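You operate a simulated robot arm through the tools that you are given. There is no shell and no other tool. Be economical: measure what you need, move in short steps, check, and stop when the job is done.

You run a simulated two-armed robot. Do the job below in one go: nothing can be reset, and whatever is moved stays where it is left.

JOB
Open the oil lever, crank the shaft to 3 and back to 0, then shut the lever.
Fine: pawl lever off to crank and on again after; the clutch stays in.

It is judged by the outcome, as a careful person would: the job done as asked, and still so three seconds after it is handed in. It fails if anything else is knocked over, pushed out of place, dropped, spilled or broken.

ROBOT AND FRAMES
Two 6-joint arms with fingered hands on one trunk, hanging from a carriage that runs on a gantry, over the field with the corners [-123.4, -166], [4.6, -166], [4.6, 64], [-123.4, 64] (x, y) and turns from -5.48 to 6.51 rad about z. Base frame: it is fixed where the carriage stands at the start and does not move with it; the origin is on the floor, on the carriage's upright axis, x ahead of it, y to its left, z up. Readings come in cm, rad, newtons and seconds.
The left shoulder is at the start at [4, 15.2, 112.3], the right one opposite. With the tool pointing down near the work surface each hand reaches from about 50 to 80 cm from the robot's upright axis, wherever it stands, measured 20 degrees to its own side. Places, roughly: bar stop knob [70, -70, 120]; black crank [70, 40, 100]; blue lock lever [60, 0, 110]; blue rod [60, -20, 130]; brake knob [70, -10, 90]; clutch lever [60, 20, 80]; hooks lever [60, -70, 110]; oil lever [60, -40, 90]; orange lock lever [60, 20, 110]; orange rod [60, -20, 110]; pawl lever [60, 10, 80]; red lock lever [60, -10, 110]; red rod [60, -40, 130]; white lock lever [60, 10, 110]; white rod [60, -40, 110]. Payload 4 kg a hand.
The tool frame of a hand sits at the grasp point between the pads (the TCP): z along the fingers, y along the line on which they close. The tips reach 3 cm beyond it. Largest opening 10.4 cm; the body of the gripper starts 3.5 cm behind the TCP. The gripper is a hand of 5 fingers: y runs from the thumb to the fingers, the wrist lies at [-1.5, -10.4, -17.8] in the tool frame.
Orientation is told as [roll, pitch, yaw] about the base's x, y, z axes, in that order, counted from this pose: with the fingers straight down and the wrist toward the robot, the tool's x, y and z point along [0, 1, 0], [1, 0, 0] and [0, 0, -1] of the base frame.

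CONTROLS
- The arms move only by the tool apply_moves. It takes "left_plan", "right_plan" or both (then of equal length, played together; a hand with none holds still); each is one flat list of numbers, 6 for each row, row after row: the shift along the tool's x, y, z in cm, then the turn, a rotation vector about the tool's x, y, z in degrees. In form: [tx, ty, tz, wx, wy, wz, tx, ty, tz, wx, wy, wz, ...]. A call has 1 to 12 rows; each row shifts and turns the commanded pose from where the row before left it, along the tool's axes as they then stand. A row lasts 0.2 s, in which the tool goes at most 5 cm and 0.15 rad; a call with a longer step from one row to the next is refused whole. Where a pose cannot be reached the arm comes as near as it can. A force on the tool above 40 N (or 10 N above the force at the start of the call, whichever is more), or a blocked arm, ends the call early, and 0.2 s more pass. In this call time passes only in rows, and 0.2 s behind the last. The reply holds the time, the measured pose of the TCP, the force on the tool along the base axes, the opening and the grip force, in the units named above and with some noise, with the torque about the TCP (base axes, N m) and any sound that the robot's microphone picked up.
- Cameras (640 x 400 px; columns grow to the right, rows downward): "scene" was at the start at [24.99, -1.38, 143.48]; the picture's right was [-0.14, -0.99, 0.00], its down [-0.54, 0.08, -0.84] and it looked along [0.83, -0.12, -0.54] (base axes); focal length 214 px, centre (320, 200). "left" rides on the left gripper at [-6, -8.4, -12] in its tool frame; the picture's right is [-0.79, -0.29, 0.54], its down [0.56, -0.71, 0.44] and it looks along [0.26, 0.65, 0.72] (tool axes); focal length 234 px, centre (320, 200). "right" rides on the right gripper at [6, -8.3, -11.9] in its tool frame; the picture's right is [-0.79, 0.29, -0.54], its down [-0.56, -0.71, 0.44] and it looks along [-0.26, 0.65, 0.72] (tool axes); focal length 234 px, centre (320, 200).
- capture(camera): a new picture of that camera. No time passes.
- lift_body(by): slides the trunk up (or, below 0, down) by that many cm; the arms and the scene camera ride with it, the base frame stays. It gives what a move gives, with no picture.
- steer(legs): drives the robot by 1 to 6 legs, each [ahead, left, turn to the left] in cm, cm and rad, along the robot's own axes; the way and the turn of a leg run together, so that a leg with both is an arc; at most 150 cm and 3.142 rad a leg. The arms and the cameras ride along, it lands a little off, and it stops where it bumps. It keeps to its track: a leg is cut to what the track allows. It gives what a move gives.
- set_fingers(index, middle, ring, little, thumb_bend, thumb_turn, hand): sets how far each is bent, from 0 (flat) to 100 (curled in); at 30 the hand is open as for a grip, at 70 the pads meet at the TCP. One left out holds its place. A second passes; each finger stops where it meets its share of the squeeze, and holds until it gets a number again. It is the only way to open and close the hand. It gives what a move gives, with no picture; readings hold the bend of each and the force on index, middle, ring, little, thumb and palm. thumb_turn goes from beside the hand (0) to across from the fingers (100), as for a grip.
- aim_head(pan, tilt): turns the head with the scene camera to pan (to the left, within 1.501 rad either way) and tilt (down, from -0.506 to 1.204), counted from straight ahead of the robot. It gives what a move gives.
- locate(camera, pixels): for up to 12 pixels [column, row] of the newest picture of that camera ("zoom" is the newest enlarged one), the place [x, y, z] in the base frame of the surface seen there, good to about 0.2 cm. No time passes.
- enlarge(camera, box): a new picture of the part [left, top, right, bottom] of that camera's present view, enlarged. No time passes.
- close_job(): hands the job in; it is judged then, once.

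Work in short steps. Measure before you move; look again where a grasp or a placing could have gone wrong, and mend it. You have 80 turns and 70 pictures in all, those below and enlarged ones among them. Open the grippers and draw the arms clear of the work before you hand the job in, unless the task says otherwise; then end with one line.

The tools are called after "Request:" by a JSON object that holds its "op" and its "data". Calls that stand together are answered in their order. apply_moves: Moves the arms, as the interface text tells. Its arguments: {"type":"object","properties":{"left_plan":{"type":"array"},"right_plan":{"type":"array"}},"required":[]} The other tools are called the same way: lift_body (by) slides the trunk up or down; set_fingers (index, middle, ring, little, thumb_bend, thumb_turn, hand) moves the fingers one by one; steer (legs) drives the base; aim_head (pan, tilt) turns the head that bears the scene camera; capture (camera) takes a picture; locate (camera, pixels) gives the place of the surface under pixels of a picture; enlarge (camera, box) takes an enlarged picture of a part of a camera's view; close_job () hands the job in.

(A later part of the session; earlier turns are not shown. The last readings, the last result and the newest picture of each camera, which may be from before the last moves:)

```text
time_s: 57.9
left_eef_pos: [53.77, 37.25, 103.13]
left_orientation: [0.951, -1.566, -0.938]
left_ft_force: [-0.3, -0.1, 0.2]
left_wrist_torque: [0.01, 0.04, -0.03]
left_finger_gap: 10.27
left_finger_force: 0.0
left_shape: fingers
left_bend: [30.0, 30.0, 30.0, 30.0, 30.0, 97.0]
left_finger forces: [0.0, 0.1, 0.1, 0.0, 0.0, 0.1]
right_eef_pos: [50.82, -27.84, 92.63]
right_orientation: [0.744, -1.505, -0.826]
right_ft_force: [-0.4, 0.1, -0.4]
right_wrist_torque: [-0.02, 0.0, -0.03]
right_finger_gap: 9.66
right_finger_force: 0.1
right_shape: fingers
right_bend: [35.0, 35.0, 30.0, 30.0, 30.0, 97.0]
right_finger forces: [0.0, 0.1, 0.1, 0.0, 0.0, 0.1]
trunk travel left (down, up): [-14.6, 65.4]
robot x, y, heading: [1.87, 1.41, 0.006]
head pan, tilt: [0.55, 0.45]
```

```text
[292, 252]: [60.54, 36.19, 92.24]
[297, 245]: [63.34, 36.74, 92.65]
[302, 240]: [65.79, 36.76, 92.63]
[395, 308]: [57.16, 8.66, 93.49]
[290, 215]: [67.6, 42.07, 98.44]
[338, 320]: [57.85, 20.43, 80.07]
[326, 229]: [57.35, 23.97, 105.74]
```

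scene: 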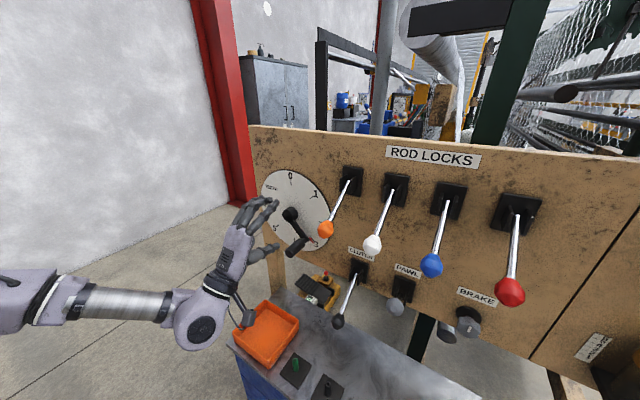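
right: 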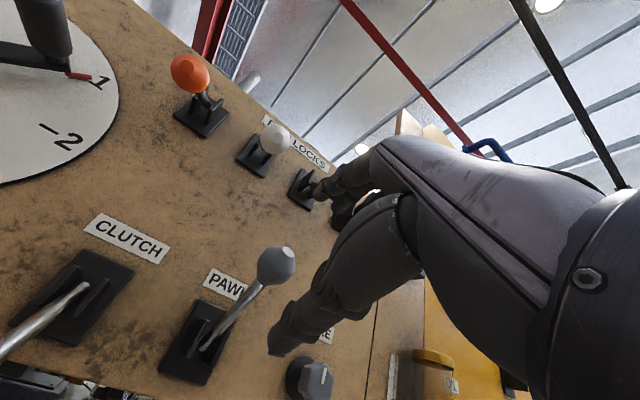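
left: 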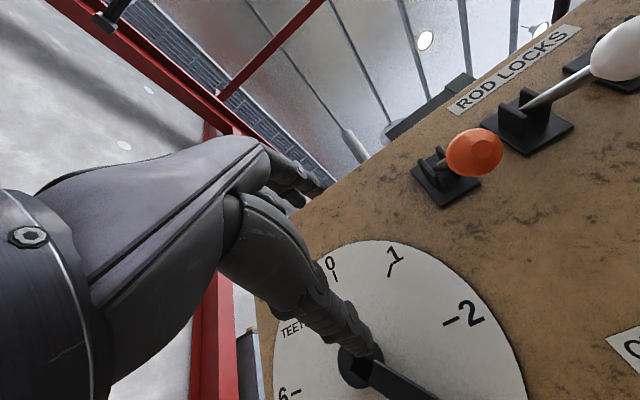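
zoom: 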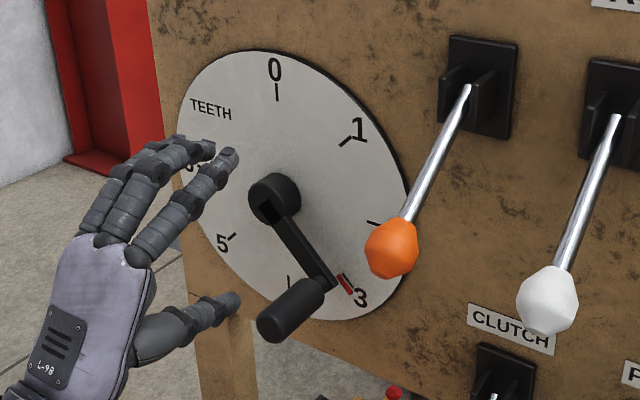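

The crank is right at 3; grip axis about [60–67, 37, 91.8]. The slip came from a shallow hold at the arm's low limit, so I lower the trunk 6 cm, and regrasp deeper with all fingers.

Request:
{"op": "lift_body", "data": {"by": -6}}

Request:
{"op": "apply_moves", "data": {"left_plan": [0, -2.7, 0, 0, 0, 0, -0.2, -2.6, 0, 0, 0, 0, 0, 0, 4, 0, 0, 0]}}

Request:
{"op": "apply_moves", "data": {"left_plan": [0, 0, 2.6, 0, 0, 0, 0, 0, 2.6, 0, 0, 0]}}

Request:
{"op": "capture", "data": {"camera": "left"}}

```text
time_s: 58.9
left_eef_pos: [53.77, 37.0, 97.12]
left_orientation: [0.986, -1.568, -0.976]
left_ft_force: [-0.4, -0.2, -0.1]
left_wrist_torque: [-0.03, -0.01, -0.02]
left_finger_gap: 10.25
left_finger_force: 0.2
left_shape: fingers
left_bend: [30.0, 30.0, 30.0, 30.0, 30.0, 97.0]
left_finger forces: [0.1, 0.0, 0.1, 0.0, 0.1, 0.0]
right_eef_pos: [50.82, -27.9, 86.55]
right_orientation: [0.744, -1.505, -0.827]
right_ft_force: [0.3, -0.3, 0.3]
right_wrist_torque: [-0.01, 0.0, 0.0]
right_finger_gap: 9.7
right_finger_force: 0.1
right_shape: fingers
right_bend: [35.0, 35.0, 30.0, 30.0, 30.0, 97.0]
right_finger forces: [0.0, 0.1, 0.0, 0.0, 0.1, 0.0]
trunk travel left (down, up): [-8.6, 71.4]
robot x, y, heading: [1.84, 1.53, 0.002]
head pan, tilt: [0.55, 0.45]
```

```text
time_s: 59.7
left_eef_pos: [57.83, 36.69, 91.83]
left_orientation: [1.71, -1.567, -1.7]
left_ft_force: [0.4, -0.3, -0.2]
left_wrist_torque: [0.0, -0.03, 0.01]
left_finger_gap: 10.32
left_finger_force: 0.1
left_shape: fingers
left_bend: [30.0, 30.0, 30.0, 30.0, 30.0, 97.0]
left_finger forces: [0.1, 0.0, 0.0, 0.0, 0.0, 0.1]
right_eef_pos: [51.12, -27.97, 86.74]
right_orientation: [0.763, -1.507, -0.842]
right_ft_force: [0.3, -0.5, 0.3]
right_wrist_torque: [-0.03, -0.03, 0.01]
right_finger_gap: 9.71
right_finger_force: 0.1
right_shape: fingers
right_bend: [35.0, 35.0, 30.0, 30.0, 30.0, 97.0]
right_finger forces: [0.1, 0.0, 0.0, 0.1, 0.0, 0.1]
trunk travel left (down, up): [-8.6, 71.4]
robot x, y, heading: [2.05, 1.52, 0.006]
head pan, tilt: [0.55, 0.45]
```

```text
time_s: 60.3
left_eef_pos: [63.14, 36.93, 91.87]
left_orientation: [1.166, -1.569, -1.155]
left_ft_force: [0.0, 0.0, 0.3]
left_wrist_torque: [-0.02, 0.0, -0.03]
left_finger_gap: 10.29
left_finger_force: 0.2
left_shape: fingers
left_bend: [30.0, 30.0, 30.0, 30.0, 30.0, 97.0]
left_finger forces: [0.0, 0.0, 0.1, 0.0, 0.1, 0.1]
right_eef_pos: [50.96, -27.95, 86.65]
right_orientation: [0.752, -1.505, -0.829]
right_ft_force: [-0.1, 0.6, -0.4]
right_wrist_torque: [-0.01, -0.03, 0.03]
right_finger_gap: 9.67
right_finger_force: 0.1
right_shape: fingers
right_bend: [35.0, 35.0, 30.0, 30.0, 30.0, 97.0]
right_finger forces: [0.0, 0.0, 0.1, 0.1, 0.1, 0.1]
trunk travel left (down, up): [-8.6, 71.4]
robot x, y, heading: [1.82, 1.06, 0.003]
head pan, tilt: [0.55, 0.45]
```

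```text
18 pictures are left
```

left: 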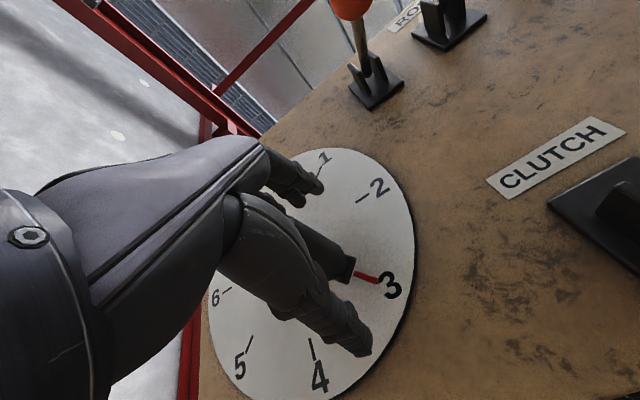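

Good placement. I close all fingers, then crank back to 2.

Request:
{"op": "set_fingers", "data": {"hand": "left", "index": 70, "middle": 70, "ring": 70, "little": 70, "thumb_bend": 70}}

Request:
{"op": "apply_moves", "data": {"left_plan": [-0.57, 0.63, 0, 0, 0, 0, -0.5, 0.67, 0, 0, 0, 0, -0.43, 0.73, 0, 0, 0, 0, -0.37, 0.76, 0, 0, 0, 0, -0.28, 0.79, 0, 0, 0, 0, -0.2, 0.82, 0, 0, 0, 0, -0.12, 0.83, 0, 0, 0, 0, -0.05, 0.85, 0, 0, 0, 0]}}

```text
time_s: 61.3
left_eef_pos: [62.91, 36.92, 91.81]
left_orientation: [0.956, -1.567, -0.943]
left_ft_force: [-0.3, 0.3, 0.6]
left_wrist_torque: [0.02, 0.03, 0.02]
left_finger_gap: 1.86
left_finger_force: 7.0
left_shape: fingers
left_bend: [66.0, 65.0, 70.0, 70.0, 62.0, 97.0]
left_finger forces: [2.8, 5.1, 0.0, 0.1, 6.4, 0.0]
right_eef_pos: [50.77, -27.93, 86.62]
right_orientation: [0.744, -1.504, -0.826]
right_ft_force: [0.4, 0.4, -0.1]
right_wrist_torque: [-0.01, 0.0, 0.03]
right_finger_gap: 9.68
right_finger_force: 0.0
right_shape: fingers
right_bend: [35.0, 35.0, 30.0, 30.0, 30.0, 97.0]
right_finger forces: [0.0, 0.1, 0.0, 0.0, 0.0, 0.0]
trunk travel left (down, up): [-8.6, 71.4]
robot x, y, heading: [2.41, 0.79, 0.009]
head pan, tilt: [0.55, 0.45]
```

```text
time_s: 63.1
left_eef_pos: [62.92, 34.25, 97.94]
left_orientation: [1.008, -1.567, -1.0]
left_ft_force: [-0.5, -0.6, 0.1]
left_wrist_torque: [0.02, 0.01, -0.01]
left_finger_gap: 0.19
left_finger_force: 0.0
left_shape: fingers
left_bend: [70.0, 70.0, 70.0, 70.0, 70.0, 97.0]
left_finger forces: [0.1, 0.1, 0.0, 0.1, 0.1, 0.0]
right_eef_pos: [50.79, -27.92, 86.67]
right_orientation: [0.748, -1.504, -0.828]
right_ft_force: [0.1, -0.2, 0.7]
right_wrist_torque: [0.0, 0.0, -0.01]
right_finger_gap: 9.66
right_finger_force: 0.1
right_shape: fingers
right_bend: [35.0, 35.0, 30.0, 30.0, 30.0, 97.0]
right_finger forces: [0.0, 0.0, 0.0, 0.0, 0.0, 0.1]
trunk travel left (down, up): [-8.6, 71.4]
robot x, y, heading: [2.18, 1.32, 0.007]
head pan, tilt: [0.55, 0.45]
```

The fingers closed to 0.2: slipped again. I look at where the crank is.

Request:
{"op": "enlarge", "data": {"camera": "scene", "box": [240, 90, 448, 220]}}

```text
3.08 times, centred on (344, 155) of scene
```

zoom: 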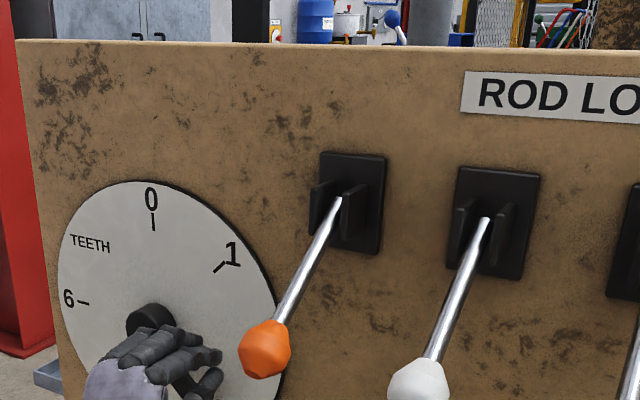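

The crank stayed at 3 while the thumb slid sideways. I retreat, open, roll the hand 45° so the thumb pushes along the crank's tangent, and approach again.

Request:
{"op": "apply_moves", "data": {"left_plan": [0, 0, -4, 0, 0, 0, 0, 0, -4.5, 0, 0, 0]}}

Request:
{"op": "set_fingers", "data": {"hand": "left", "index": 30, "middle": 30, "ring": 30, "little": 30, "thumb_bend": 30}}

Request:
{"op": "apply_moves", "data": {"left_plan": [1.4, -3.1, 0, 0, 0, 0, 1.4, -3.1, 0, 0, 0, 0, 0, 0, 0, 0, 0, 7.5, 0, 0, 0, 0, 0, 7.5, 0, 0, 0, 0, 0, 7.5, 0, 0, 0, 0, 0, 7.5, 0, 0, 0, 0, 0, 7.5, 0, 0, 0, 0, 0, 7.5]}}

Request:
{"op": "capture", "data": {"camera": "left"}}

Request:
{"op": "enlarge", "data": {"camera": "scene", "box": [220, 90, 428, 220]}}

```text
time_s: 63.7
left_eef_pos: [54.28, 34.64, 97.98]
left_orientation: [0.849, -1.566, -0.84]
left_ft_force: [-0.3, -0.2, 0.7]
left_wrist_torque: [0.02, 0.01, -0.01]
left_finger_gap: 0.16
left_finger_force: 0.0
left_shape: fingers
left_bend: [70.0, 70.0, 70.0, 70.0, 70.0, 97.0]
left_finger forces: [0.0, 0.0, 0.0, 0.0, 0.0, 0.0]
right_eef_pos: [50.56, -27.77, 86.62]
right_orientation: [0.735, -1.505, -0.815]
right_ft_force: [-0.4, -0.2, 1.6]
right_wrist_torque: [0.02, -0.03, 0.01]
right_finger_gap: 9.69
right_finger_force: 0.1
right_shape: fingers
right_bend: [35.0, 35.0, 30.0, 30.0, 30.0, 97.0]
right_finger forces: [0.0, 0.0, 0.0, 0.1, 0.0, 0.0]
trunk travel left (down, up): [-8.6, 71.4]
robot x, y, heading: [2.02, 1.07, 0.004]
head pan, tilt: [0.55, 0.45]
```

```text
time_s: 64.7
left_eef_pos: [54.57, 34.5, 97.96]
left_orientation: [0.914, -1.566, -0.903]
left_ft_force: [0.3, 1.3, -0.1]
left_wrist_torque: [0.01, 0.03, -0.02]
left_finger_gap: 10.3
left_finger_force: 0.0
left_shape: fingers
left_bend: [30.0, 30.0, 30.0, 30.0, 30.0, 97.0]
left_finger forces: [0.0, 0.0, 0.1, 0.0, 0.0, 0.1]
right_eef_pos: [50.77, -27.83, 86.55]
right_orientation: [0.741, -1.504, -0.824]
right_ft_force: [-0.4, 0.1, -0.3]
right_wrist_torque: [0.01, -0.01, 0.03]
right_finger_gap: 9.65
right_finger_force: 0.0
right_shape: fingers
right_bend: [35.0, 35.0, 30.0, 30.0, 30.0, 97.0]
right_finger forces: [0.0, 0.0, 0.0, 0.0, 0.1, 0.0]
trunk travel left (down, up): [-8.6, 71.4]
robot x, y, heading: [2.25, 1.42, 0.005]
head pan, tilt: [0.55, 0.45]
```

```text
time_s: 66.5
left_eef_pos: [54.42, 37.2, 91.53]
left_orientation: [1.568, -0.78, -1.558]
left_ft_force: [0.3, 0.1, 0.6]
left_wrist_torque: [0.0, -0.02, -0.01]
left_finger_gap: 10.32
left_finger_force: 0.0
left_shape: fingers
left_bend: [30.0, 30.0, 30.0, 30.0, 30.0, 97.0]
left_finger forces: [0.0, 0.0, 0.0, 0.1, 0.1, 0.0]
right_eef_pos: [50.74, -27.9, 86.64]
right_orientation: [0.74, -1.503, -0.821]
right_ft_force: [-0.4, -0.1, 0.1]
right_wrist_torque: [0.01, 0.03, 0.02]
right_finger_gap: 9.69
right_finger_force: 0.0
right_shape: fingers
right_bend: [35.0, 35.0, 30.0, 30.0, 30.0, 97.0]
right_finger forces: [0.1, 0.1, 0.1, 0.0, 0.0, 0.0]
trunk travel left (down, up): [-8.6, 71.4]
robot x, y, heading: [1.91, 1.32, 0.007]
head pan, tilt: [0.55, 0.45]
```

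```text
16 pictures are left
```

left: 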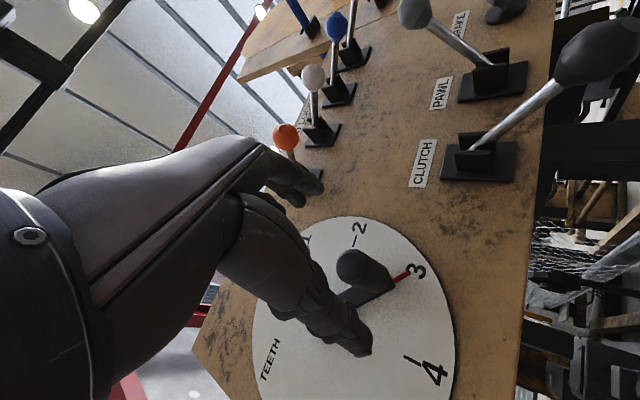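

```text
3.08 times, centred on (324, 155) of scene
```

zoom: 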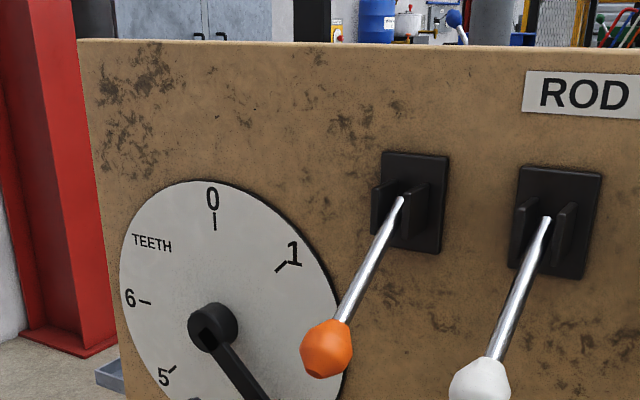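

Roll is as intended (thumb lower-left, fingers upper-right, grip between). I go in 8.6 cm, close all fingers and turn with the crank, hand rolling along, for 22° as a test.

Request:
{"op": "apply_moves", "data": {"left_plan": [0, 0, 3, 0, 0, 0, 0, 0, 3, 0, 0, 0, 0, 0, 2.7, 0, 0, 0]}}

Request:
{"op": "set_fingers", "data": {"hand": "left", "index": 72, "middle": 72, "ring": 72, "thumb_bend": 72}}

Request:
{"op": "apply_moves", "data": {"left_plan": [0.07, 1.12, 0, 0, 0, -7.5]}}

Request:
{"op": "apply_moves", "data": {"left_plan": [0.07, 1.12, 0, 0, 0, -7.5, 0.07, 1.12, 0, 0, 0, -7.5]}}

```text
time_s: 67.3
left_eef_pos: [63.39, 37.32, 91.69]
left_orientation: [1.572, -0.784, -1.56]
left_ft_force: [0.1, 1.0, 0.2]
left_wrist_torque: [-0.02, 0.05, 0.01]
left_finger_gap: 10.29
left_finger_force: 0.0
left_shape: fingers
left_bend: [30.0, 30.0, 30.0, 30.0, 30.0, 97.0]
left_finger forces: [0.1, 0.0, 0.1, 0.0, 0.0, 0.0]
right_eef_pos: [50.88, -27.99, 86.71]
right_orientation: [0.753, -1.505, -0.83]
right_ft_force: [-0.3, -0.1, -0.2]
right_wrist_torque: [0.01, 0.03, -0.01]
right_finger_gap: 9.67
right_finger_force: 0.1
right_shape: fingers
right_bend: [35.0, 35.0, 30.0, 30.0, 30.0, 97.0]
right_finger forces: [0.1, 0.1, 0.1, 0.0, 0.0, 0.0]
trunk travel left (down, up): [-8.6, 71.4]
robot x, y, heading: [2.24, 1.6, 0.005]
head pan, tilt: [0.55, 0.45]
```

```text
time_s: 68.3
left_eef_pos: [63.3, 37.32, 91.63]
left_orientation: [1.569, -0.785, -1.56]
left_ft_force: [0.3, -3.0, 3.0]
left_wrist_torque: [0.08, -0.02, -0.04]
left_finger_gap: 2.26
left_finger_force: 13.0
left_shape: fingers
left_bend: [61.0, 64.0, 72.0, 30.0, 62.0, 97.0]
left_finger forces: [8.7, 7.3, 0.1, 0.1, 10.5, 0.0]
right_eef_pos: [50.79, -27.93, 86.5]
right_orientation: [0.745, -1.505, -0.825]
right_ft_force: [0.2, 0.7, -0.7]
right_wrist_torque: [0.0, 0.01, -0.01]
right_finger_gap: 9.64
right_finger_force: 0.0
right_shape: fingers
right_bend: [35.0, 35.0, 30.0, 30.0, 30.0, 97.0]
right_finger forces: [0.0, 0.1, 0.0, 0.0, 0.1, 0.1]
trunk travel left (down, up): [-8.6, 71.4]
robot x, y, heading: [1.91, 1.29, 0.009]
head pan, tilt: [0.55, 0.45]
```

```text
time_s: 68.7
left_eef_pos: [63.2, 36.8, 92.33]
left_orientation: [1.563, -0.914, -1.553]
left_ft_force: [4.0, 4.5, -5.8]
left_wrist_torque: [0.11, 0.18, 0.12]
left_finger_gap: 2.35
left_finger_force: 12.0
left_shape: fingers
left_bend: [71.0, 67.0, 72.0, 30.0, 60.0, 97.0]
left_finger forces: [4.7, 3.7, 0.0, 0.0, 14.9, 0.0]
right_eef_pos: [50.85, -27.89, 86.6]
right_orientation: [0.751, -1.504, -0.83]
right_ft_force: [-0.9, 0.2, 0.3]
right_wrist_torque: [0.02, 0.03, 0.0]
right_finger_gap: 9.67
right_finger_force: 0.0
right_shape: fingers
right_bend: [35.0, 35.0, 30.0, 30.0, 30.0, 97.0]
right_finger forces: [0.1, 0.0, 0.0, 0.0, 0.0, 0.0]
trunk travel left (down, up): [-8.6, 71.4]
robot x, y, heading: [2.31, 1.21, 0.005]
head pan, tilt: [0.55, 0.45]
```

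```text
time_s: 69.3
left_eef_pos: [63.27, 35.5, 94.53]
left_orientation: [1.568, -1.178, -1.559]
left_ft_force: [1.8, 5.6, -2.7]
left_wrist_torque: [0.05, 0.06, 0.15]
left_finger_gap: 2.37
left_finger_force: 11.6
left_shape: fingers
left_bend: [71.0, 67.0, 72.0, 30.0, 59.0, 97.0]
left_finger forces: [5.0, 4.9, 0.0, 0.0, 13.4, 0.0]
right_eef_pos: [50.89, -27.7, 86.71]
right_orientation: [0.755, -1.505, -0.835]
right_ft_force: [-0.5, -0.1, 0.3]
right_wrist_torque: [-0.03, -0.04, 0.05]
right_finger_gap: 9.69
right_finger_force: 0.1
right_shape: fingers
right_bend: [35.0, 35.0, 30.0, 30.0, 30.0, 97.0]
right_finger forces: [0.0, 0.0, 0.0, 0.0, 0.1, 0.0]
trunk travel left (down, up): [-8.6, 71.4]
robot x, y, heading: [1.76, 1.69, 0.011]
head pan, tilt: [0.55, 0.45]
```

The grip holds (gap 2.37) with only a few newtons. I continue turning 67° more in the same manner.

Request:
{"op": "apply_moves", "data": {"left_plan": [0.07, 1.12, 0, 0, 0, -7.5, 0.07, 1.12, 0, 0, 0, -7.5, 0.07, 1.12, 0, 0, 0, -7.5, 0.07, 1.12, 0, 0, 0, -7.5]}}

Request:
{"op": "apply_moves", "data": {"left_plan": [0.07, 1.12, 0, 0, 0, -7.5, 0.07, 1.12, 0, 0, 0, -7.5, 0.07, 1.12, 0, 0, 0, -7.5, 0.07, 1.12, 0, 0, 0, -7.5, 0.07, 1.12, 0, 0, 0, -7.5]}}

Request:
{"op": "capture", "data": {"camera": "left"}}

```text
time_s: 70.3
left_eef_pos: [61.87, 34.38, 99.17]
left_orientation: [-1.54, -1.445, 1.548]
left_ft_force: [6.0, -3.9, -4.6]
left_wrist_torque: [-0.05, 0.04, -0.1]
left_finger_gap: 1.34
left_finger_force: 7.6
left_shape: fingers
left_bend: [72.0, 68.0, 72.0, 30.0, 62.0, 94.0]
left_finger forces: [1.1, 3.8, 0.0, 0.0, 10.0, 0.0]
left hand out of reach, approached as far as the arm can: row 4
right_eef_pos: [50.91, -28.22, 86.64]
right_orientation: [0.734, -1.506, -0.817]
right_ft_force: [0.7, -0.6, -0.6]
right_wrist_torque: [0.02, -0.01, -0.02]
right_finger_gap: 9.67
right_finger_force: 0.1
right_shape: fingers
right_bend: [35.0, 35.0, 30.0, 30.0, 30.0, 97.0]
right_finger forces: [0.1, 0.0, 0.1, 0.0, 0.0, 0.0]
trunk travel left (down, up): [-8.6, 71.4]
robot x, y, heading: [2.14, 1.39, 0.002]
head pan, tilt: [0.55, 0.45]
```

```text
time_s: 71.5
left_eef_pos: [52.12, 41.15, 105.73]
left_orientation: [-1.565, -0.786, 1.575]
left_ft_force: [0.1, 0.0, -0.3]
left_wrist_torque: [-0.01, 0.01, 0.01]
left_finger_gap: 0.03
left_finger_force: 0.0
left_shape: fingers
left_bend: [72.0, 72.0, 72.0, 30.0, 71.0, 96.0]
left_finger forces: [0.0, 0.1, 0.0, 0.1, 0.0, 0.0]
left hand out of reach, approached as far as the arm can: row 1, 2, 3, 4, 5
right_eef_pos: [50.79, -27.85, 86.72]
right_orientation: [0.743, -1.505, -0.823]
right_ft_force: [0.5, 0.3, -0.2]
right_wrist_torque: [0.0, -0.01, -0.02]
right_finger_gap: 9.66
right_finger_force: 0.0
right_shape: fingers
right_bend: [35.0, 35.0, 30.0, 30.0, 30.0, 97.0]
right_finger forces: [0.0, 0.0, 0.1, 0.0, 0.0, 0.1]
trunk travel left (down, up): [-8.6, 71.4]
robot x, y, heading: [2.33, 1.13, 0.002]
head pan, tilt: [0.55, 0.45]
```

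```text
14 pictures are left
```

left: 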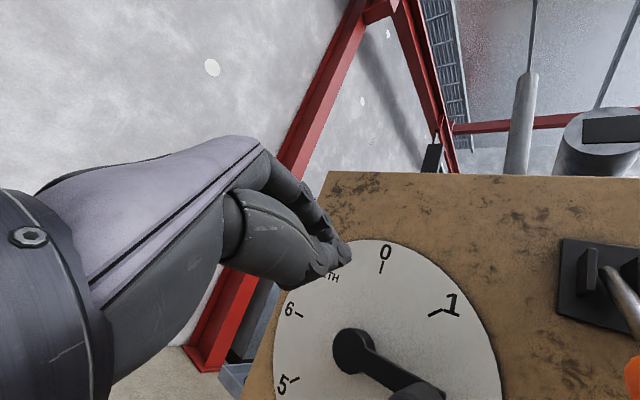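

The left arm can't roll further that way at this depth; the crank waits near 2. The right hand (mirrored) can do the rest from further left, so I check what stands to the left before driving there.

Request:
{"op": "locate", "data": {"camera": "scene", "pixels": [[100, 150], [10, 250], [225, 120], [240, 190], [255, 135], [150, 220], [60, 100]]}}

Request:
{"op": "apply_moves", "data": {"left_plan": [0, 0, -4, 0, 0, 7.5, 0, 0, -3, 0, 0, 7.5, 0, 0, 0, 0, 0, 7.5, 0, 0, 0, 0, 0, 7.5, 0, 0, 0, 0, 0, 7.5, 0, 0, 0, 0, 0, 7.5], "right_plan": [0, 0, -3, 0, 0, 0, 0, 0, -3, 0, 0, 0, 0, 2, 0, 0, 0, 0, 0, 2, 0, 0, 0, 0, 0, 2, 0, 0, 0, 0, 0, 2, 0, 0, 0, 0]}}

```text
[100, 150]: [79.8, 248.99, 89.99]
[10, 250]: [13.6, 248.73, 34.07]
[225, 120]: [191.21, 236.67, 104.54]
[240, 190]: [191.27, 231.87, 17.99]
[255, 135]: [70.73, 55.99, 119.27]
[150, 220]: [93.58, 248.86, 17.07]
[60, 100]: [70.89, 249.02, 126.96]
```

```text
time_s: 72.9
left_eef_pos: [46.44, 34.38, 108.49]
left_orientation: [1.004, -1.565, -0.994]
left_ft_force: [-1.1, -0.1, -0.7]
left_wrist_torque: [-0.01, 0.0, 0.0]
left_finger_gap: 0.02
left_finger_force: 0.1
left_shape: fingers
left_bend: [72.0, 72.0, 72.0, 30.0, 71.0, 96.0]
left_finger forces: [0.0, 0.0, 0.1, 0.1, 0.1, 0.0]
left hand out of reach, approached as far as the arm can: row 2, 3, 4, 5, 6
right_eef_pos: [44.96, -28.8, 93.72]
right_orientation: [0.764, -1.508, -0.845]
right_ft_force: [0.5, -1.7, 0.2]
right_wrist_torque: [-0.03, 0.01, 0.02]
right_finger_gap: 9.66
right_finger_force: 0.0
right_shape: fingers
right_bend: [35.0, 35.0, 30.0, 30.0, 30.0, 97.0]
right_finger forces: [0.0, 0.0, 0.0, 0.0, 0.1, 0.0]
right hand out of reach, approached as far as the arm can: row 5, 6
trunk travel left (down, up): [-8.6, 71.4]
robot x, y, heading: [2.28, 1.21, 0.007]
head pan, tilt: [0.55, 0.45]
```

Free space to the left. I drive left 61 cm so the right hand faces the crank, and open nothing else.

Request:
{"op": "steer", "data": {"legs": [[0, 61.5, 0]]}}

Request:
{"op": "aim_head", "data": {"pan": -0.4, "tilt": 0.5}}

Request:
{"op": "capture", "data": {"camera": "scene"}}

```text
time_s: 76.3
left_eef_pos: [45.89, 95.37, 108.54]
left_orientation: [0.737, -1.566, -0.725]
left_ft_force: [-0.3, 0.1, 0.6]
left_wrist_torque: [-0.03, 0.0, 0.03]
left_finger_gap: 0.01
left_finger_force: 0.1
left_shape: fingers
left_bend: [72.0, 72.0, 72.0, 30.0, 71.0, 96.0]
left_finger forces: [0.0, 0.0, 0.1, 0.0, 0.1, 0.1]
right_eef_pos: [44.59, 32.07, 93.61]
right_orientation: [0.756, -1.506, -0.833]
right_ft_force: [-0.8, -0.6, 0.2]
right_wrist_torque: [-0.03, -0.04, 0.02]
right_finger_gap: 9.67
right_finger_force: 0.2
right_shape: fingers
right_bend: [35.0, 35.0, 30.0, 30.0, 30.0, 97.0]
right_finger forces: [0.1, 0.0, 0.0, 0.1, 0.0, 0.0]
trunk travel left (down, up): [-8.6, 71.4]
robot x, y, heading: [1.76, 62.47, 0.008]
head pan, tilt: [0.55, 0.45]
```

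```text
time_s: 77.5
left_eef_pos: [45.79, 95.26, 108.51]
left_orientation: [0.79, -1.567, -0.779]
left_ft_force: [1.1, -0.7, 0.6]
left_wrist_torque: [0.0, 0.01, -0.01]
left_finger_gap: 0.0
left_finger_force: 0.0
left_shape: fingers
left_bend: [72.0, 72.0, 72.0, 30.0, 71.0, 96.0]
left_finger forces: [0.0, 0.0, 0.0, 0.1, 0.0, 0.1]
right_eef_pos: [44.57, 32.15, 93.83]
right_orientation: [0.759, -1.507, -0.836]
right_ft_force: [0.3, 0.1, 0.3]
right_wrist_torque: [0.01, 0.01, -0.02]
right_finger_gap: 9.68
right_finger_force: 0.0
right_shape: fingers
right_bend: [35.0, 35.0, 30.0, 30.0, 30.0, 97.0]
right_finger forces: [0.0, 0.1, 0.0, 0.0, 0.1, 0.1]
trunk travel left (down, up): [-8.6, 71.4]
robot x, y, heading: [2.01, 62.1, 0.009]
head pan, tilt: [-0.4, 0.499]
```

```text
13 pictures are left
```

scene: 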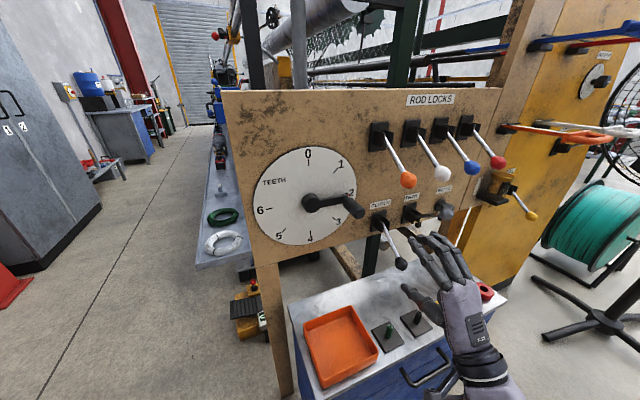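

The crank grip end shows at (357,212), near 2. I measure it.

Request:
{"op": "locate", "data": {"camera": "scene", "pixels": [[357, 214], [350, 207], [340, 202], [333, 199], [312, 202], [410, 215], [496, 180], [448, 203]]}}

Request:
{"op": "enlarge", "data": {"camera": "scene", "box": [240, 130, 400, 250]}}

```text
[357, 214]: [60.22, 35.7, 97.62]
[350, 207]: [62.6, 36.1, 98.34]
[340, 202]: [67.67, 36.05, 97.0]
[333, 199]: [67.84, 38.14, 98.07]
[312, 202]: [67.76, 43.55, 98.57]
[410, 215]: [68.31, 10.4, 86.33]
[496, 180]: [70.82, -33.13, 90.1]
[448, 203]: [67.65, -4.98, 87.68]
```

```text
3.33 times, centred on (320, 190) of scene
```

zoom: 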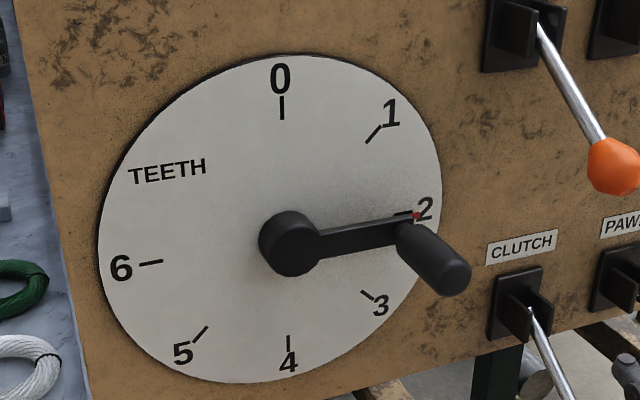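

The pointer is on 2; grip axis about [60–67, 34.7, 97.6]. I bring the open right hand up and forward around it.

Request:
{"op": "apply_moves", "data": {"right_plan": [1.3, 1.8, 0, 0, 0, 0, 1.2, 1.8, 0, 0, 0, 0, 0, 0, 4.2, 0, 0, 0, 0, 0, 4.2, 0, 0, 0, 0, 0, 4, 0, 0, 0]}}

Request:
{"op": "apply_moves", "data": {"right_plan": [0, 0, 3, 0, 0, 0, 0, 0, 3, 0, 0, 0]}}

Request:
{"op": "capture", "data": {"camera": "right"}}

```text
time_s: 78.8
left_eef_pos: [46.02, 95.49, 108.68]
left_orientation: [1.043, -1.567, -1.034]
left_ft_force: [0.1, 0.9, 0.4]
left_wrist_torque: [0.0, 0.01, -0.02]
left_finger_gap: 0.0
left_finger_force: 0.0
left_shape: fingers
left_bend: [72.0, 72.0, 72.0, 30.0, 71.0, 96.0]
left_finger forces: [0.0, 0.0, 0.0, 0.0, 0.0, 0.0]
right_eef_pos: [57.54, 30.48, 95.54]
right_orientation: [0.769, -1.508, -0.846]
right_ft_force: [0.4, 0.3, 0.6]
right_wrist_torque: [-0.02, 0.03, 0.0]
right_finger_gap: 9.69
right_finger_force: 0.1
right_shape: fingers
right_bend: [35.0, 35.0, 30.0, 30.0, 30.0, 97.0]
right_finger forces: [0.0, 0.0, 0.1, 0.0, 0.0, 0.0]
right hand out of reach, approached as far as the arm can: row 1, 2
trunk travel left (down, up): [-8.6, 71.4]
robot x, y, heading: [1.9, 62.0, 0.007]
head pan, tilt: [-0.4, 0.499]
```

```text
time_s: 79.3
left_eef_pos: [45.95, 95.35, 108.63]
left_orientation: [0.952, -1.569, -0.944]
left_ft_force: [0.2, 0.1, -0.4]
left_wrist_torque: [-0.02, -0.01, -0.04]
left_finger_gap: 0.02
left_finger_force: 0.0
left_shape: fingers
left_bend: [72.0, 72.0, 72.0, 30.0, 71.0, 96.0]
left_finger forces: [0.0, 0.0, 0.1, 0.1, 0.1, 0.0]
right_eef_pos: [63.58, 29.84, 95.35]
right_orientation: [0.774, -1.508, -0.853]
right_ft_force: [-0.3, -0.8, -0.1]
right_wrist_torque: [0.0, 0.01, 0.0]
right_finger_gap: 9.67
right_finger_force: 0.1
right_shape: fingers
right_bend: [35.0, 35.0, 30.0, 30.0, 30.0, 97.0]
right_finger forces: [0.0, 0.1, 0.1, 0.0, 0.0, 0.0]
trunk travel left (down, up): [-8.6, 71.4]
robot x, y, heading: [1.65, 62.18, 0.005]
head pan, tilt: [-0.4, 0.499]
```

```text
11 pictures are left
```

right: 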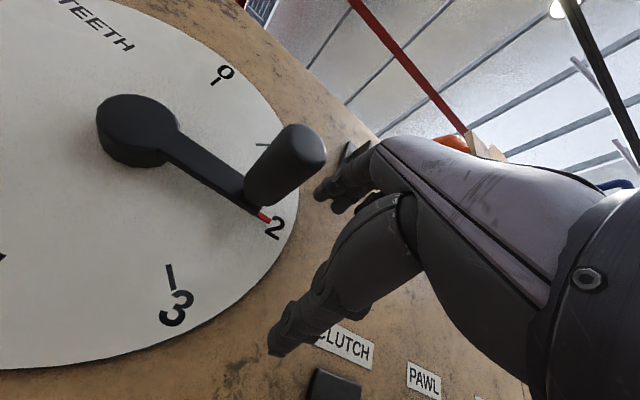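

The hand is 5 cm right of the grip at the right depth, with the grip inside the open gap's height. I slide left 4.8 and up 2.2.

Request:
{"op": "apply_moves", "data": {"right_plan": [0.5, 1.1, 0, 0, 0, 0, 1.5, 1.1, 0, 0, 0, 0, 1.5, 0, 0, 0, 0, 0, 1.4, 0, 0, 0, 0, 0]}}

Request:
{"op": "set_fingers", "data": {"hand": "right", "index": 72, "middle": 72, "ring": 60, "thumb_bend": 72}}

Request:
{"op": "capture", "data": {"camera": "right"}}

```text
time_s: 80.3
left_eef_pos: [45.8, 95.42, 108.62]
left_orientation: [0.921, -1.567, -0.907]
left_ft_force: [1.1, -0.3, -0.3]
left_wrist_torque: [0.03, -0.01, -0.03]
left_finger_gap: 0.0
left_finger_force: 0.1
left_shape: fingers
left_bend: [72.0, 72.0, 72.0, 30.0, 71.0, 96.0]
left_finger forces: [0.0, 0.0, 0.0, 0.0, 0.1, 0.0]
right_eef_pos: [63.87, 34.7, 97.58]
right_orientation: [0.763, -1.508, -0.842]
right_ft_force: [0.2, 0.3, -0.2]
right_wrist_torque: [0.0, 0.0, -0.04]
right_finger_gap: 9.7
right_finger_force: 0.2
right_shape: fingers
right_bend: [35.0, 35.0, 30.0, 30.0, 30.0, 97.0]
right_finger forces: [0.0, 0.1, 0.0, 0.0, 0.0, 0.0]
trunk travel left (down, up): [-8.6, 71.4]
robot x, y, heading: [1.64, 62.35, 0.005]
head pan, tilt: [-0.4, 0.499]
```

```text
time_s: 81.3
left_eef_pos: [45.89, 95.3, 108.61]
left_orientation: [0.83, -1.567, -0.821]
left_ft_force: [0.1, 0.1, 0.4]
left_wrist_torque: [0.02, -0.01, -0.01]
left_finger_gap: 0.0
left_finger_force: 0.1
left_shape: fingers
left_bend: [72.0, 72.0, 72.0, 30.0, 71.0, 96.0]
left_finger forces: [0.1, 0.0, 0.0, 0.2, 0.0, 0.0]
right_eef_pos: [63.97, 34.71, 97.68]
right_orientation: [0.747, -1.509, -0.824]
right_ft_force: [3.7, -1.9, -1.6]
right_wrist_torque: [-0.05, 0.11, 0.02]
right_finger_gap: 1.96
right_finger_force: 11.6
right_shape: fingers
right_bend: [71.0, 71.0, 60.0, 30.0, 63.0, 97.0]
right_finger forces: [8.2, 3.8, 0.1, 0.0, 10.9, 0.0]
trunk travel left (down, up): [-8.6, 71.4]
robot x, y, heading: [1.46, 62.02, 0.008]
head pan, tilt: [-0.4, 0.499]
```

```text
10 pictures are left
```

right: 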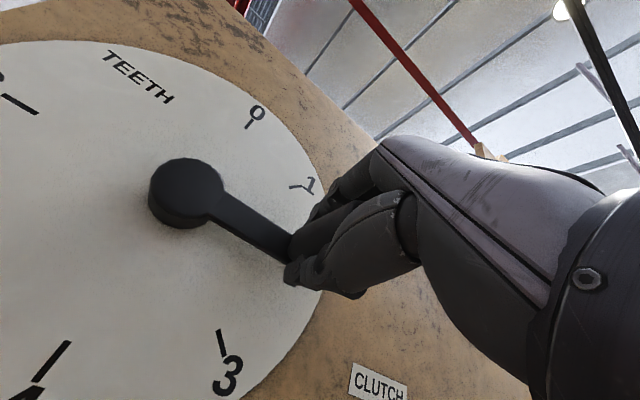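

Firmly held. I turn counter-clockwise with the hand rolling along, in three-row groups, watching the readings.

Request:
{"op": "apply_moves", "data": {"right_plan": [0.07, 1.12, 0, 0, 0, -7.5, 0.07, 1.12, 0, 0, 0, -7.5, 0.07, 1.12, 0, 0, 0, -7.5]}}

Request:
{"op": "apply_moves", "data": {"right_plan": [0.07, 1.12, 0, 0, 0, -7.5, 0.07, 1.12, 0, 0, 0, -7.5, 0.07, 1.12, 0, 0, 0, -7.5]}}

```text
time_s: 82.2
left_eef_pos: [45.91, 95.44, 108.6]
left_orientation: [0.818, -1.568, -0.809]
left_ft_force: [-0.8, 0.0, -0.2]
left_wrist_torque: [-0.03, 0.0, 0.02]
left_finger_gap: 0.01
left_finger_force: 0.1
left_shape: fingers
left_bend: [72.0, 72.0, 72.0, 30.0, 71.0, 96.0]
left_finger forces: [0.0, 0.1, 0.1, 0.0, 0.1, 0.0]
right_eef_pos: [64.0, 35.18, 101.05]
right_orientation: [-1.438, -1.22, 1.372]
right_ft_force: [2.6, 3.3, -6.1]
right_wrist_torque: [-0.05, 0.14, 0.0]
right_finger_gap: 1.99
right_finger_force: 11.1
right_shape: fingers
right_bend: [71.0, 71.0, 60.0, 30.0, 62.0, 96.0]
right_finger forces: [7.1, 2.1, 0.0, 0.0, 12.4, 0.0]
trunk travel left (down, up): [-8.6, 71.4]
robot x, y, heading: [1.38, 61.98, 0.006]
head pan, tilt: [-0.4, 0.499]
```

```text
time_s: 83.0
left_eef_pos: [45.77, 95.33, 108.56]
left_orientation: [0.748, -1.565, -0.741]
left_ft_force: [0.2, -0.3, 0.0]
left_wrist_torque: [-0.01, -0.01, 0.01]
left_finger_gap: 0.01
left_finger_force: 0.1
left_shape: fingers
left_bend: [72.0, 72.0, 72.0, 30.0, 71.0, 96.0]
left_finger forces: [0.0, 0.0, 0.0, 0.0, 0.1, 0.0]
right_eef_pos: [64.13, 36.82, 103.93]
right_orientation: [-1.505, -0.827, 1.448]
right_ft_force: [-3.3, 1.3, -3.9]
right_wrist_torque: [-0.02, 0.13, -0.02]
right_finger_gap: 1.78
right_finger_force: 9.1
right_shape: fingers
right_bend: [71.0, 72.0, 60.0, 30.0, 64.0, 95.0]
right_finger forces: [6.7, 0.9, 0.0, 0.1, 10.1, 0.1]
trunk travel left (down, up): [-8.6, 71.4]
robot x, y, heading: [1.62, 62.22, 0.006]
head pan, tilt: [-0.4, 0.499]
```

Holding well at 1. I continue the last 45° to 0.

Request:
{"op": "apply_moves", "data": {"right_plan": [0.07, 1.12, 0, 0, 0, -7.5, 0.07, 1.12, 0, 0, 0, -7.5, 0.07, 1.12, 0, 0, 0, -7.5]}}

Request:
{"op": "apply_moves", "data": {"right_plan": [0.07, 1.12, 0, 0, 0, -7.5, 0.07, 1.12, 0, 0, 0, -7.5, 0.07, 1.12, 0, 0, 0, -7.5]}}

Request:
{"op": "enlarge", "data": {"camera": "scene", "box": [240, 130, 400, 250]}}

```text
time_s: 83.8
left_eef_pos: [45.84, 95.43, 108.63]
left_orientation: [0.64, -1.567, -0.629]
left_ft_force: [-0.1, 0.0, 0.7]
left_wrist_torque: [0.01, 0.0, 0.02]
left_finger_gap: 0.02
left_finger_force: 0.1
left_shape: fingers
left_bend: [72.0, 72.0, 72.0, 30.0, 71.0, 96.0]
left_finger forces: [0.1, 0.0, 0.1, 0.1, 0.1, 0.0]
right_eef_pos: [64.41, 39.41, 105.78]
right_orientation: [-1.523, -0.434, 1.472]
right_ft_force: [-6.2, -3.3, -1.8]
right_wrist_torque: [-0.01, 0.06, -0.02]
right_finger_gap: 1.64
right_finger_force: 9.2
right_shape: fingers
right_bend: [71.0, 72.0, 60.0, 30.0, 65.0, 96.0]
right_finger forces: [7.1, 0.1, 0.1, 0.0, 10.6, 0.0]
trunk travel left (down, up): [-8.6, 71.4]
robot x, y, heading: [1.88, 62.28, 0.004]
head pan, tilt: [-0.4, 0.499]
```

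```text
time_s: 84.5
left_eef_pos: [45.68, 95.27, 108.5]
left_orientation: [0.595, -1.565, -0.583]
left_ft_force: [-0.1, -0.1, -0.2]
left_wrist_torque: [-0.02, -0.01, -0.01]
left_finger_gap: 0.0
left_finger_force: 0.1
left_shape: fingers
left_bend: [72.0, 72.0, 72.0, 30.0, 71.0, 96.0]
left_finger forces: [0.0, 0.1, 0.0, 0.0, 0.0, 0.0]
right_eef_pos: [64.61, 42.93, 106.76]
right_orientation: [-1.528, -0.041, 1.494]
right_ft_force: [-15.6, -2.8, 5.3]
right_wrist_torque: [0.01, -0.01, 0.06]
right_finger_gap: 1.53
right_finger_force: 13.3
right_shape: fingers
right_bend: [72.0, 72.0, 60.0, 30.0, 65.0, 96.0]
right_finger forces: [14.6, 0.1, 0.0, 0.0, 11.9, 0.0]
trunk travel left (down, up): [-8.6, 71.4]
robot x, y, heading: [1.64, 61.83, 0.008]
head pan, tilt: [-0.4, 0.499]
```

```text
3.33 times, centred on (320, 190) of scene
```

zoom: 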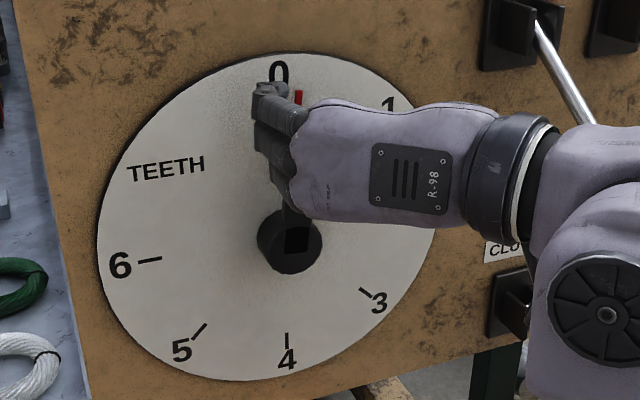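

The pointer (298,95) is about 7° short of the 0 tick (281,105). I give one more small step, easing back slightly in depth.

Request:
{"op": "apply_moves", "data": {"right_plan": [0.03, 0.6, -0.3, 0, 0, -3, 0.03, 0.6, -0.3, 0, 0, -3]}}

Request:
{"op": "enlarge", "data": {"camera": "scene", "box": [280, 135, 344, 215]}}

```text
time_s: 85.2
left_eef_pos: [45.99, 95.19, 108.65]
left_orientation: [0.752, -1.568, -0.741]
left_ft_force: [-0.2, -0.2, -0.1]
left_wrist_torque: [0.02, -0.02, 0.0]
left_finger_gap: 0.0
left_finger_force: 0.0
left_shape: fingers
left_bend: [72.0, 72.0, 72.0, 30.0, 71.0, 96.0]
left_finger forces: [0.0, 0.0, 0.1, 0.1, 0.0, 0.0]
right_eef_pos: [64.58, 43.74, 106.63]
right_orientation: [-1.525, 0.063, 1.497]
right_ft_force: [0.3, -2.8, 7.0]
right_wrist_torque: [-0.02, -0.1, 0.04]
right_finger_gap: 1.59
right_finger_force: 9.8
right_shape: fingers
right_bend: [71.0, 72.0, 60.0, 30.0, 64.0, 97.0]
right_finger forces: [8.1, 0.8, 0.1, 0.0, 10.5, 0.0]
trunk travel left (down, up): [-8.6, 71.4]
robot x, y, heading: [1.92, 62.3, 0.007]
head pan, tilt: [-0.4, 0.499]
```

```text
5.00 times, centred on (312, 175) of scene
```

zoom: 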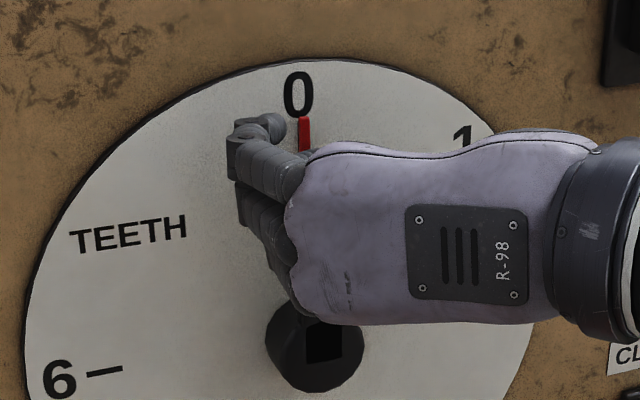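

Pointer covers the 0 tick. I release gently, retract, and roll the hand back upright.

Request:
{"op": "set_fingers", "data": {"hand": "right", "index": 32, "middle": 32, "ring": 30, "thumb_bend": 32}}

Request:
{"op": "apply_moves", "data": {"right_plan": [0, 0, -4, 0, 0, 0, 0, 0, -4, 0, 0, 0, 0, 0, -4, 0, 0, 0, 0, 0, -2, 0, 0, 0]}}

Request:
{"op": "apply_moves", "data": {"right_plan": [0, 0, 0, 0, 0, 8, 0, 0, 0, 0, 0, 8, 0, 0, 0, 0, 0, 8, 0, 0, 0, 0, 0, 8, 0, 0, 0, 0, 0, 8, 0, 0, 0, 0, 0, 8, 0, 0, 0, 0, 0, 8, 0, 0, 0, 0, 0, 8, 0, 0, 0, 0, 0, 8, 0, 0, 0, 0, 0, 8, 0, 0, 0, 0, 0, 8, 0, 0, 0, 0, 0, 8]}}

Request:
{"op": "capture", "data": {"camera": "scene"}}

```text
time_s: 86.2
left_eef_pos: [45.92, 95.37, 108.52]
left_orientation: [0.796, -1.566, -0.787]
left_ft_force: [0.0, -0.5, 0.0]
left_wrist_torque: [0.04, 0.0, 0.01]
left_finger_gap: 0.02
left_finger_force: 0.1
left_shape: fingers
left_bend: [72.0, 72.0, 72.0, 30.0, 71.0, 96.0]
left_finger forces: [0.0, 0.0, 0.0, 0.0, 0.1, 0.0]
right_eef_pos: [64.46, 43.83, 106.61]
right_orientation: [-1.526, 0.06, 1.497]
right_ft_force: [-0.4, -0.4, -0.3]
right_wrist_torque: [0.02, 0.0, 0.02]
right_finger_gap: 9.8
right_finger_force: 0.0
right_shape: fingers
right_bend: [32.0, 32.0, 30.0, 30.0, 32.0, 97.0]
right_finger forces: [0.0, 0.0, 0.1, 0.1, 0.1, 0.1]
trunk travel left (down, up): [-8.6, 71.4]
robot x, y, heading: [1.55, 62.49, 0.008]
head pan, tilt: [-0.4, 0.499]
```

```text
time_s: 87.2
left_eef_pos: [45.85, 95.34, 108.47]
left_orientation: [0.73, -1.568, -0.719]
left_ft_force: [0.1, 0.0, 1.2]
left_wrist_torque: [0.0, 0.0, 0.02]
left_finger_gap: 0.01
left_finger_force: 0.0
left_shape: fingers
left_bend: [72.0, 72.0, 72.0, 30.0, 71.0, 96.0]
left_finger forces: [0.0, 0.0, 0.1, 0.0, 0.0, 0.1]
right_eef_pos: [50.51, 44.94, 107.18]
right_orientation: [-1.527, 0.06, 1.501]
right_ft_force: [0.5, -0.5, -0.2]
right_wrist_torque: [0.01, 0.0, 0.02]
right_finger_gap: 9.79
right_finger_force: 0.0
right_shape: fingers
right_bend: [32.0, 32.0, 30.0, 30.0, 32.0, 97.0]
right_finger forces: [0.0, 0.0, 0.0, 0.0, 0.0, 0.1]
trunk travel left (down, up): [-8.6, 71.4]
robot x, y, heading: [1.48, 62.05, 0.009]
head pan, tilt: [-0.4, 0.499]
```

```text
time_s: 89.8
left_eef_pos: [45.79, 95.3, 108.54]
left_orientation: [0.794, -1.567, -0.784]
left_ft_force: [0.4, -0.7, -0.1]
left_wrist_torque: [-0.02, 0.01, -0.02]
left_finger_gap: 0.02
left_finger_force: 0.1
left_shape: fingers
left_bend: [72.0, 72.0, 72.0, 30.0, 71.0, 96.0]
left_finger forces: [0.1, 0.0, 0.0, 0.0, 0.0, 0.0]
right_eef_pos: [52.05, 39.08, 108.2]
right_orientation: [0.815, -1.514, -0.892]
right_ft_force: [0.4, -0.5, -0.3]
right_wrist_torque: [0.02, -0.05, 0.01]
right_finger_gap: 9.83
right_finger_force: 0.0
right_shape: fingers
right_bend: [32.0, 32.0, 30.0, 30.0, 32.0, 97.0]
right_finger forces: [0.1, 0.1, 0.0, 0.0, 0.1, 0.1]
right hand out of reach, approached as far as the arm can: row 8, 9, 10, 11, 12
trunk travel left (down, up): [-8.6, 71.4]
robot x, y, heading: [1.46, 61.9, 0.003]
head pan, tilt: [-0.4, 0.499]
```

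```text
7 pictures are left
```

scene: 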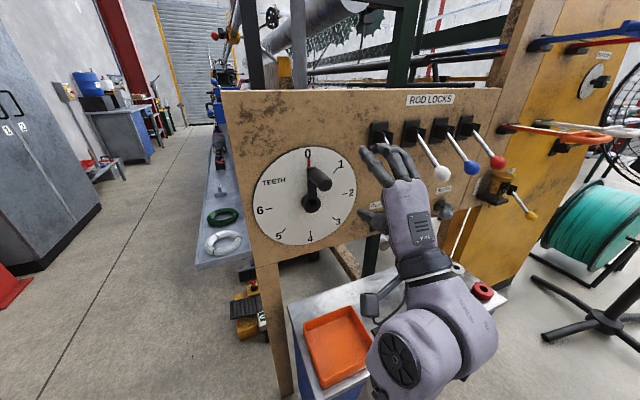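

The pointer stands at 0. Now the pawl: I lower the right hand to z≈92.5, back the robot 5 cm and drive right 30 cm.

Request:
{"op": "apply_moves", "data": {"right_plan": [0, -4, 0, 0, 0, 0, 0, -4, 0, 0, 0, 0, 0, -4, 0, 0, 0, 0, 0, -3.6, 0, 0, 0, 0]}}

Request:
{"op": "steer", "data": {"legs": [[-5, 0, 0], [0, -29, 0]]}}

```text
time_s: 90.6
left_eef_pos: [45.85, 95.19, 108.62]
left_orientation: [0.761, -1.568, -0.753]
left_ft_force: [-0.2, 0.0, 0.4]
left_wrist_torque: [0.02, 0.02, -0.03]
left_finger_gap: 0.0
left_finger_force: 0.0
left_shape: fingers
left_bend: [72.0, 72.0, 72.0, 30.0, 71.0, 96.0]
left_finger forces: [0.0, 0.1, 0.0, 0.0, 0.1, 0.0]
right_eef_pos: [49.66, 37.96, 106.37]
right_orientation: [-3.095, -1.381, 2.986]
right_ft_force: [-0.1, 0.6, -0.5]
right_wrist_torque: [0.0, 0.01, 0.01]
right_finger_gap: 9.81
right_finger_force: 0.1
right_shape: fingers
right_bend: [32.0, 32.0, 30.0, 30.0, 32.0, 97.0]
right_finger forces: [0.0, 0.0, 0.1, 0.0, 0.0, 0.1]
right hand out of reach, approached as far as the arm can: row 1, 3
trunk travel left (down, up): [-8.6, 71.4]
robot x, y, heading: [1.75, 61.9, 0.005]
head pan, tilt: [-0.4, 0.499]
stopped in row 4 (right hand): the arm was blocked; the commanded pose is now the measured one
```

```text
time_s: 93.1
left_eef_pos: [41.24, 66.45, 108.6]
left_orientation: [0.813, -1.567, -0.807]
left_ft_force: [-0.3, 0.4, -0.7]
left_wrist_torque: [0.0, 0.0, 0.02]
left_finger_gap: 0.0
left_finger_force: 0.1
left_shape: fingers
left_bend: [72.0, 72.0, 72.0, 30.0, 71.0, 96.0]
left_finger forces: [0.0, 0.1, 0.0, 0.1, 0.1, 0.1]
right_eef_pos: [44.49, 9.1, 106.28]
right_orientation: [-3.09, -1.384, 2.977]
right_ft_force: [0.5, -0.7, -0.1]
right_wrist_torque: [-0.04, 0.02, 0.0]
right_finger_gap: 9.8
right_finger_force: 0.0
right_shape: fingers
right_bend: [32.0, 32.0, 30.0, 30.0, 32.0, 97.0]
right_finger forces: [0.0, 0.1, 0.0, 0.0, 0.0, 0.0]
trunk travel left (down, up): [-8.6, 71.4]
robot x, y, heading: [-3.59, 33.37, 0.001]
head pan, tilt: [-0.4, 0.499]
```

The arm reported being blocked. I look at the scene before anything else.

Request:
{"op": "aim_head", "data": {"pan": -0.45, "tilt": 0.75}}

Request:
{"op": "capture", "data": {"camera": "scene"}}

```text
time_s: 93.9
left_eef_pos: [41.21, 66.41, 108.52]
left_orientation: [0.744, -1.566, -0.739]
left_ft_force: [0.1, 0.5, 0.4]
left_wrist_torque: [0.01, 0.01, -0.02]
left_finger_gap: 0.03
left_finger_force: 0.1
left_shape: fingers
left_bend: [72.0, 72.0, 72.0, 30.0, 71.0, 96.0]
left_finger forces: [0.1, 0.1, 0.0, 0.0, 0.0, 0.0]
right_eef_pos: [44.6, 9.02, 106.31]
right_orientation: [-3.078, -1.384, 2.965]
right_ft_force: [1.1, 0.3, 1.0]
right_wrist_torque: [-0.01, 0.02, 0.0]
right_finger_gap: 9.8
right_finger_force: 0.1
right_shape: fingers
right_bend: [32.0, 32.0, 30.0, 30.0, 32.0, 97.0]
right_finger forces: [0.0, 0.1, 0.1, 0.0, 0.1, 0.0]
trunk travel left (down, up): [-8.6, 71.4]
robot x, y, heading: [-3.31, 33.38, 0.003]
head pan, tilt: [-0.45, 0.75]
```

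```text
6 pictures are left
```

scene: 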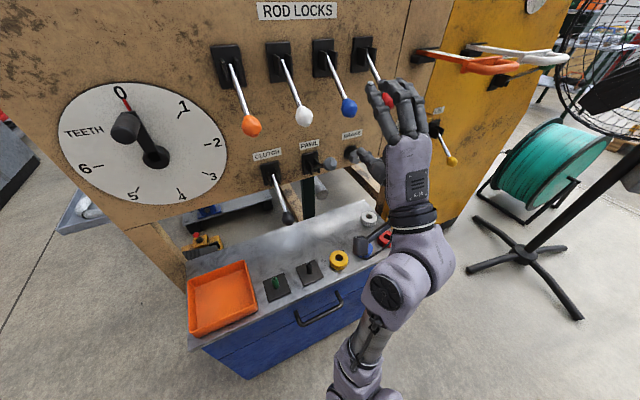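

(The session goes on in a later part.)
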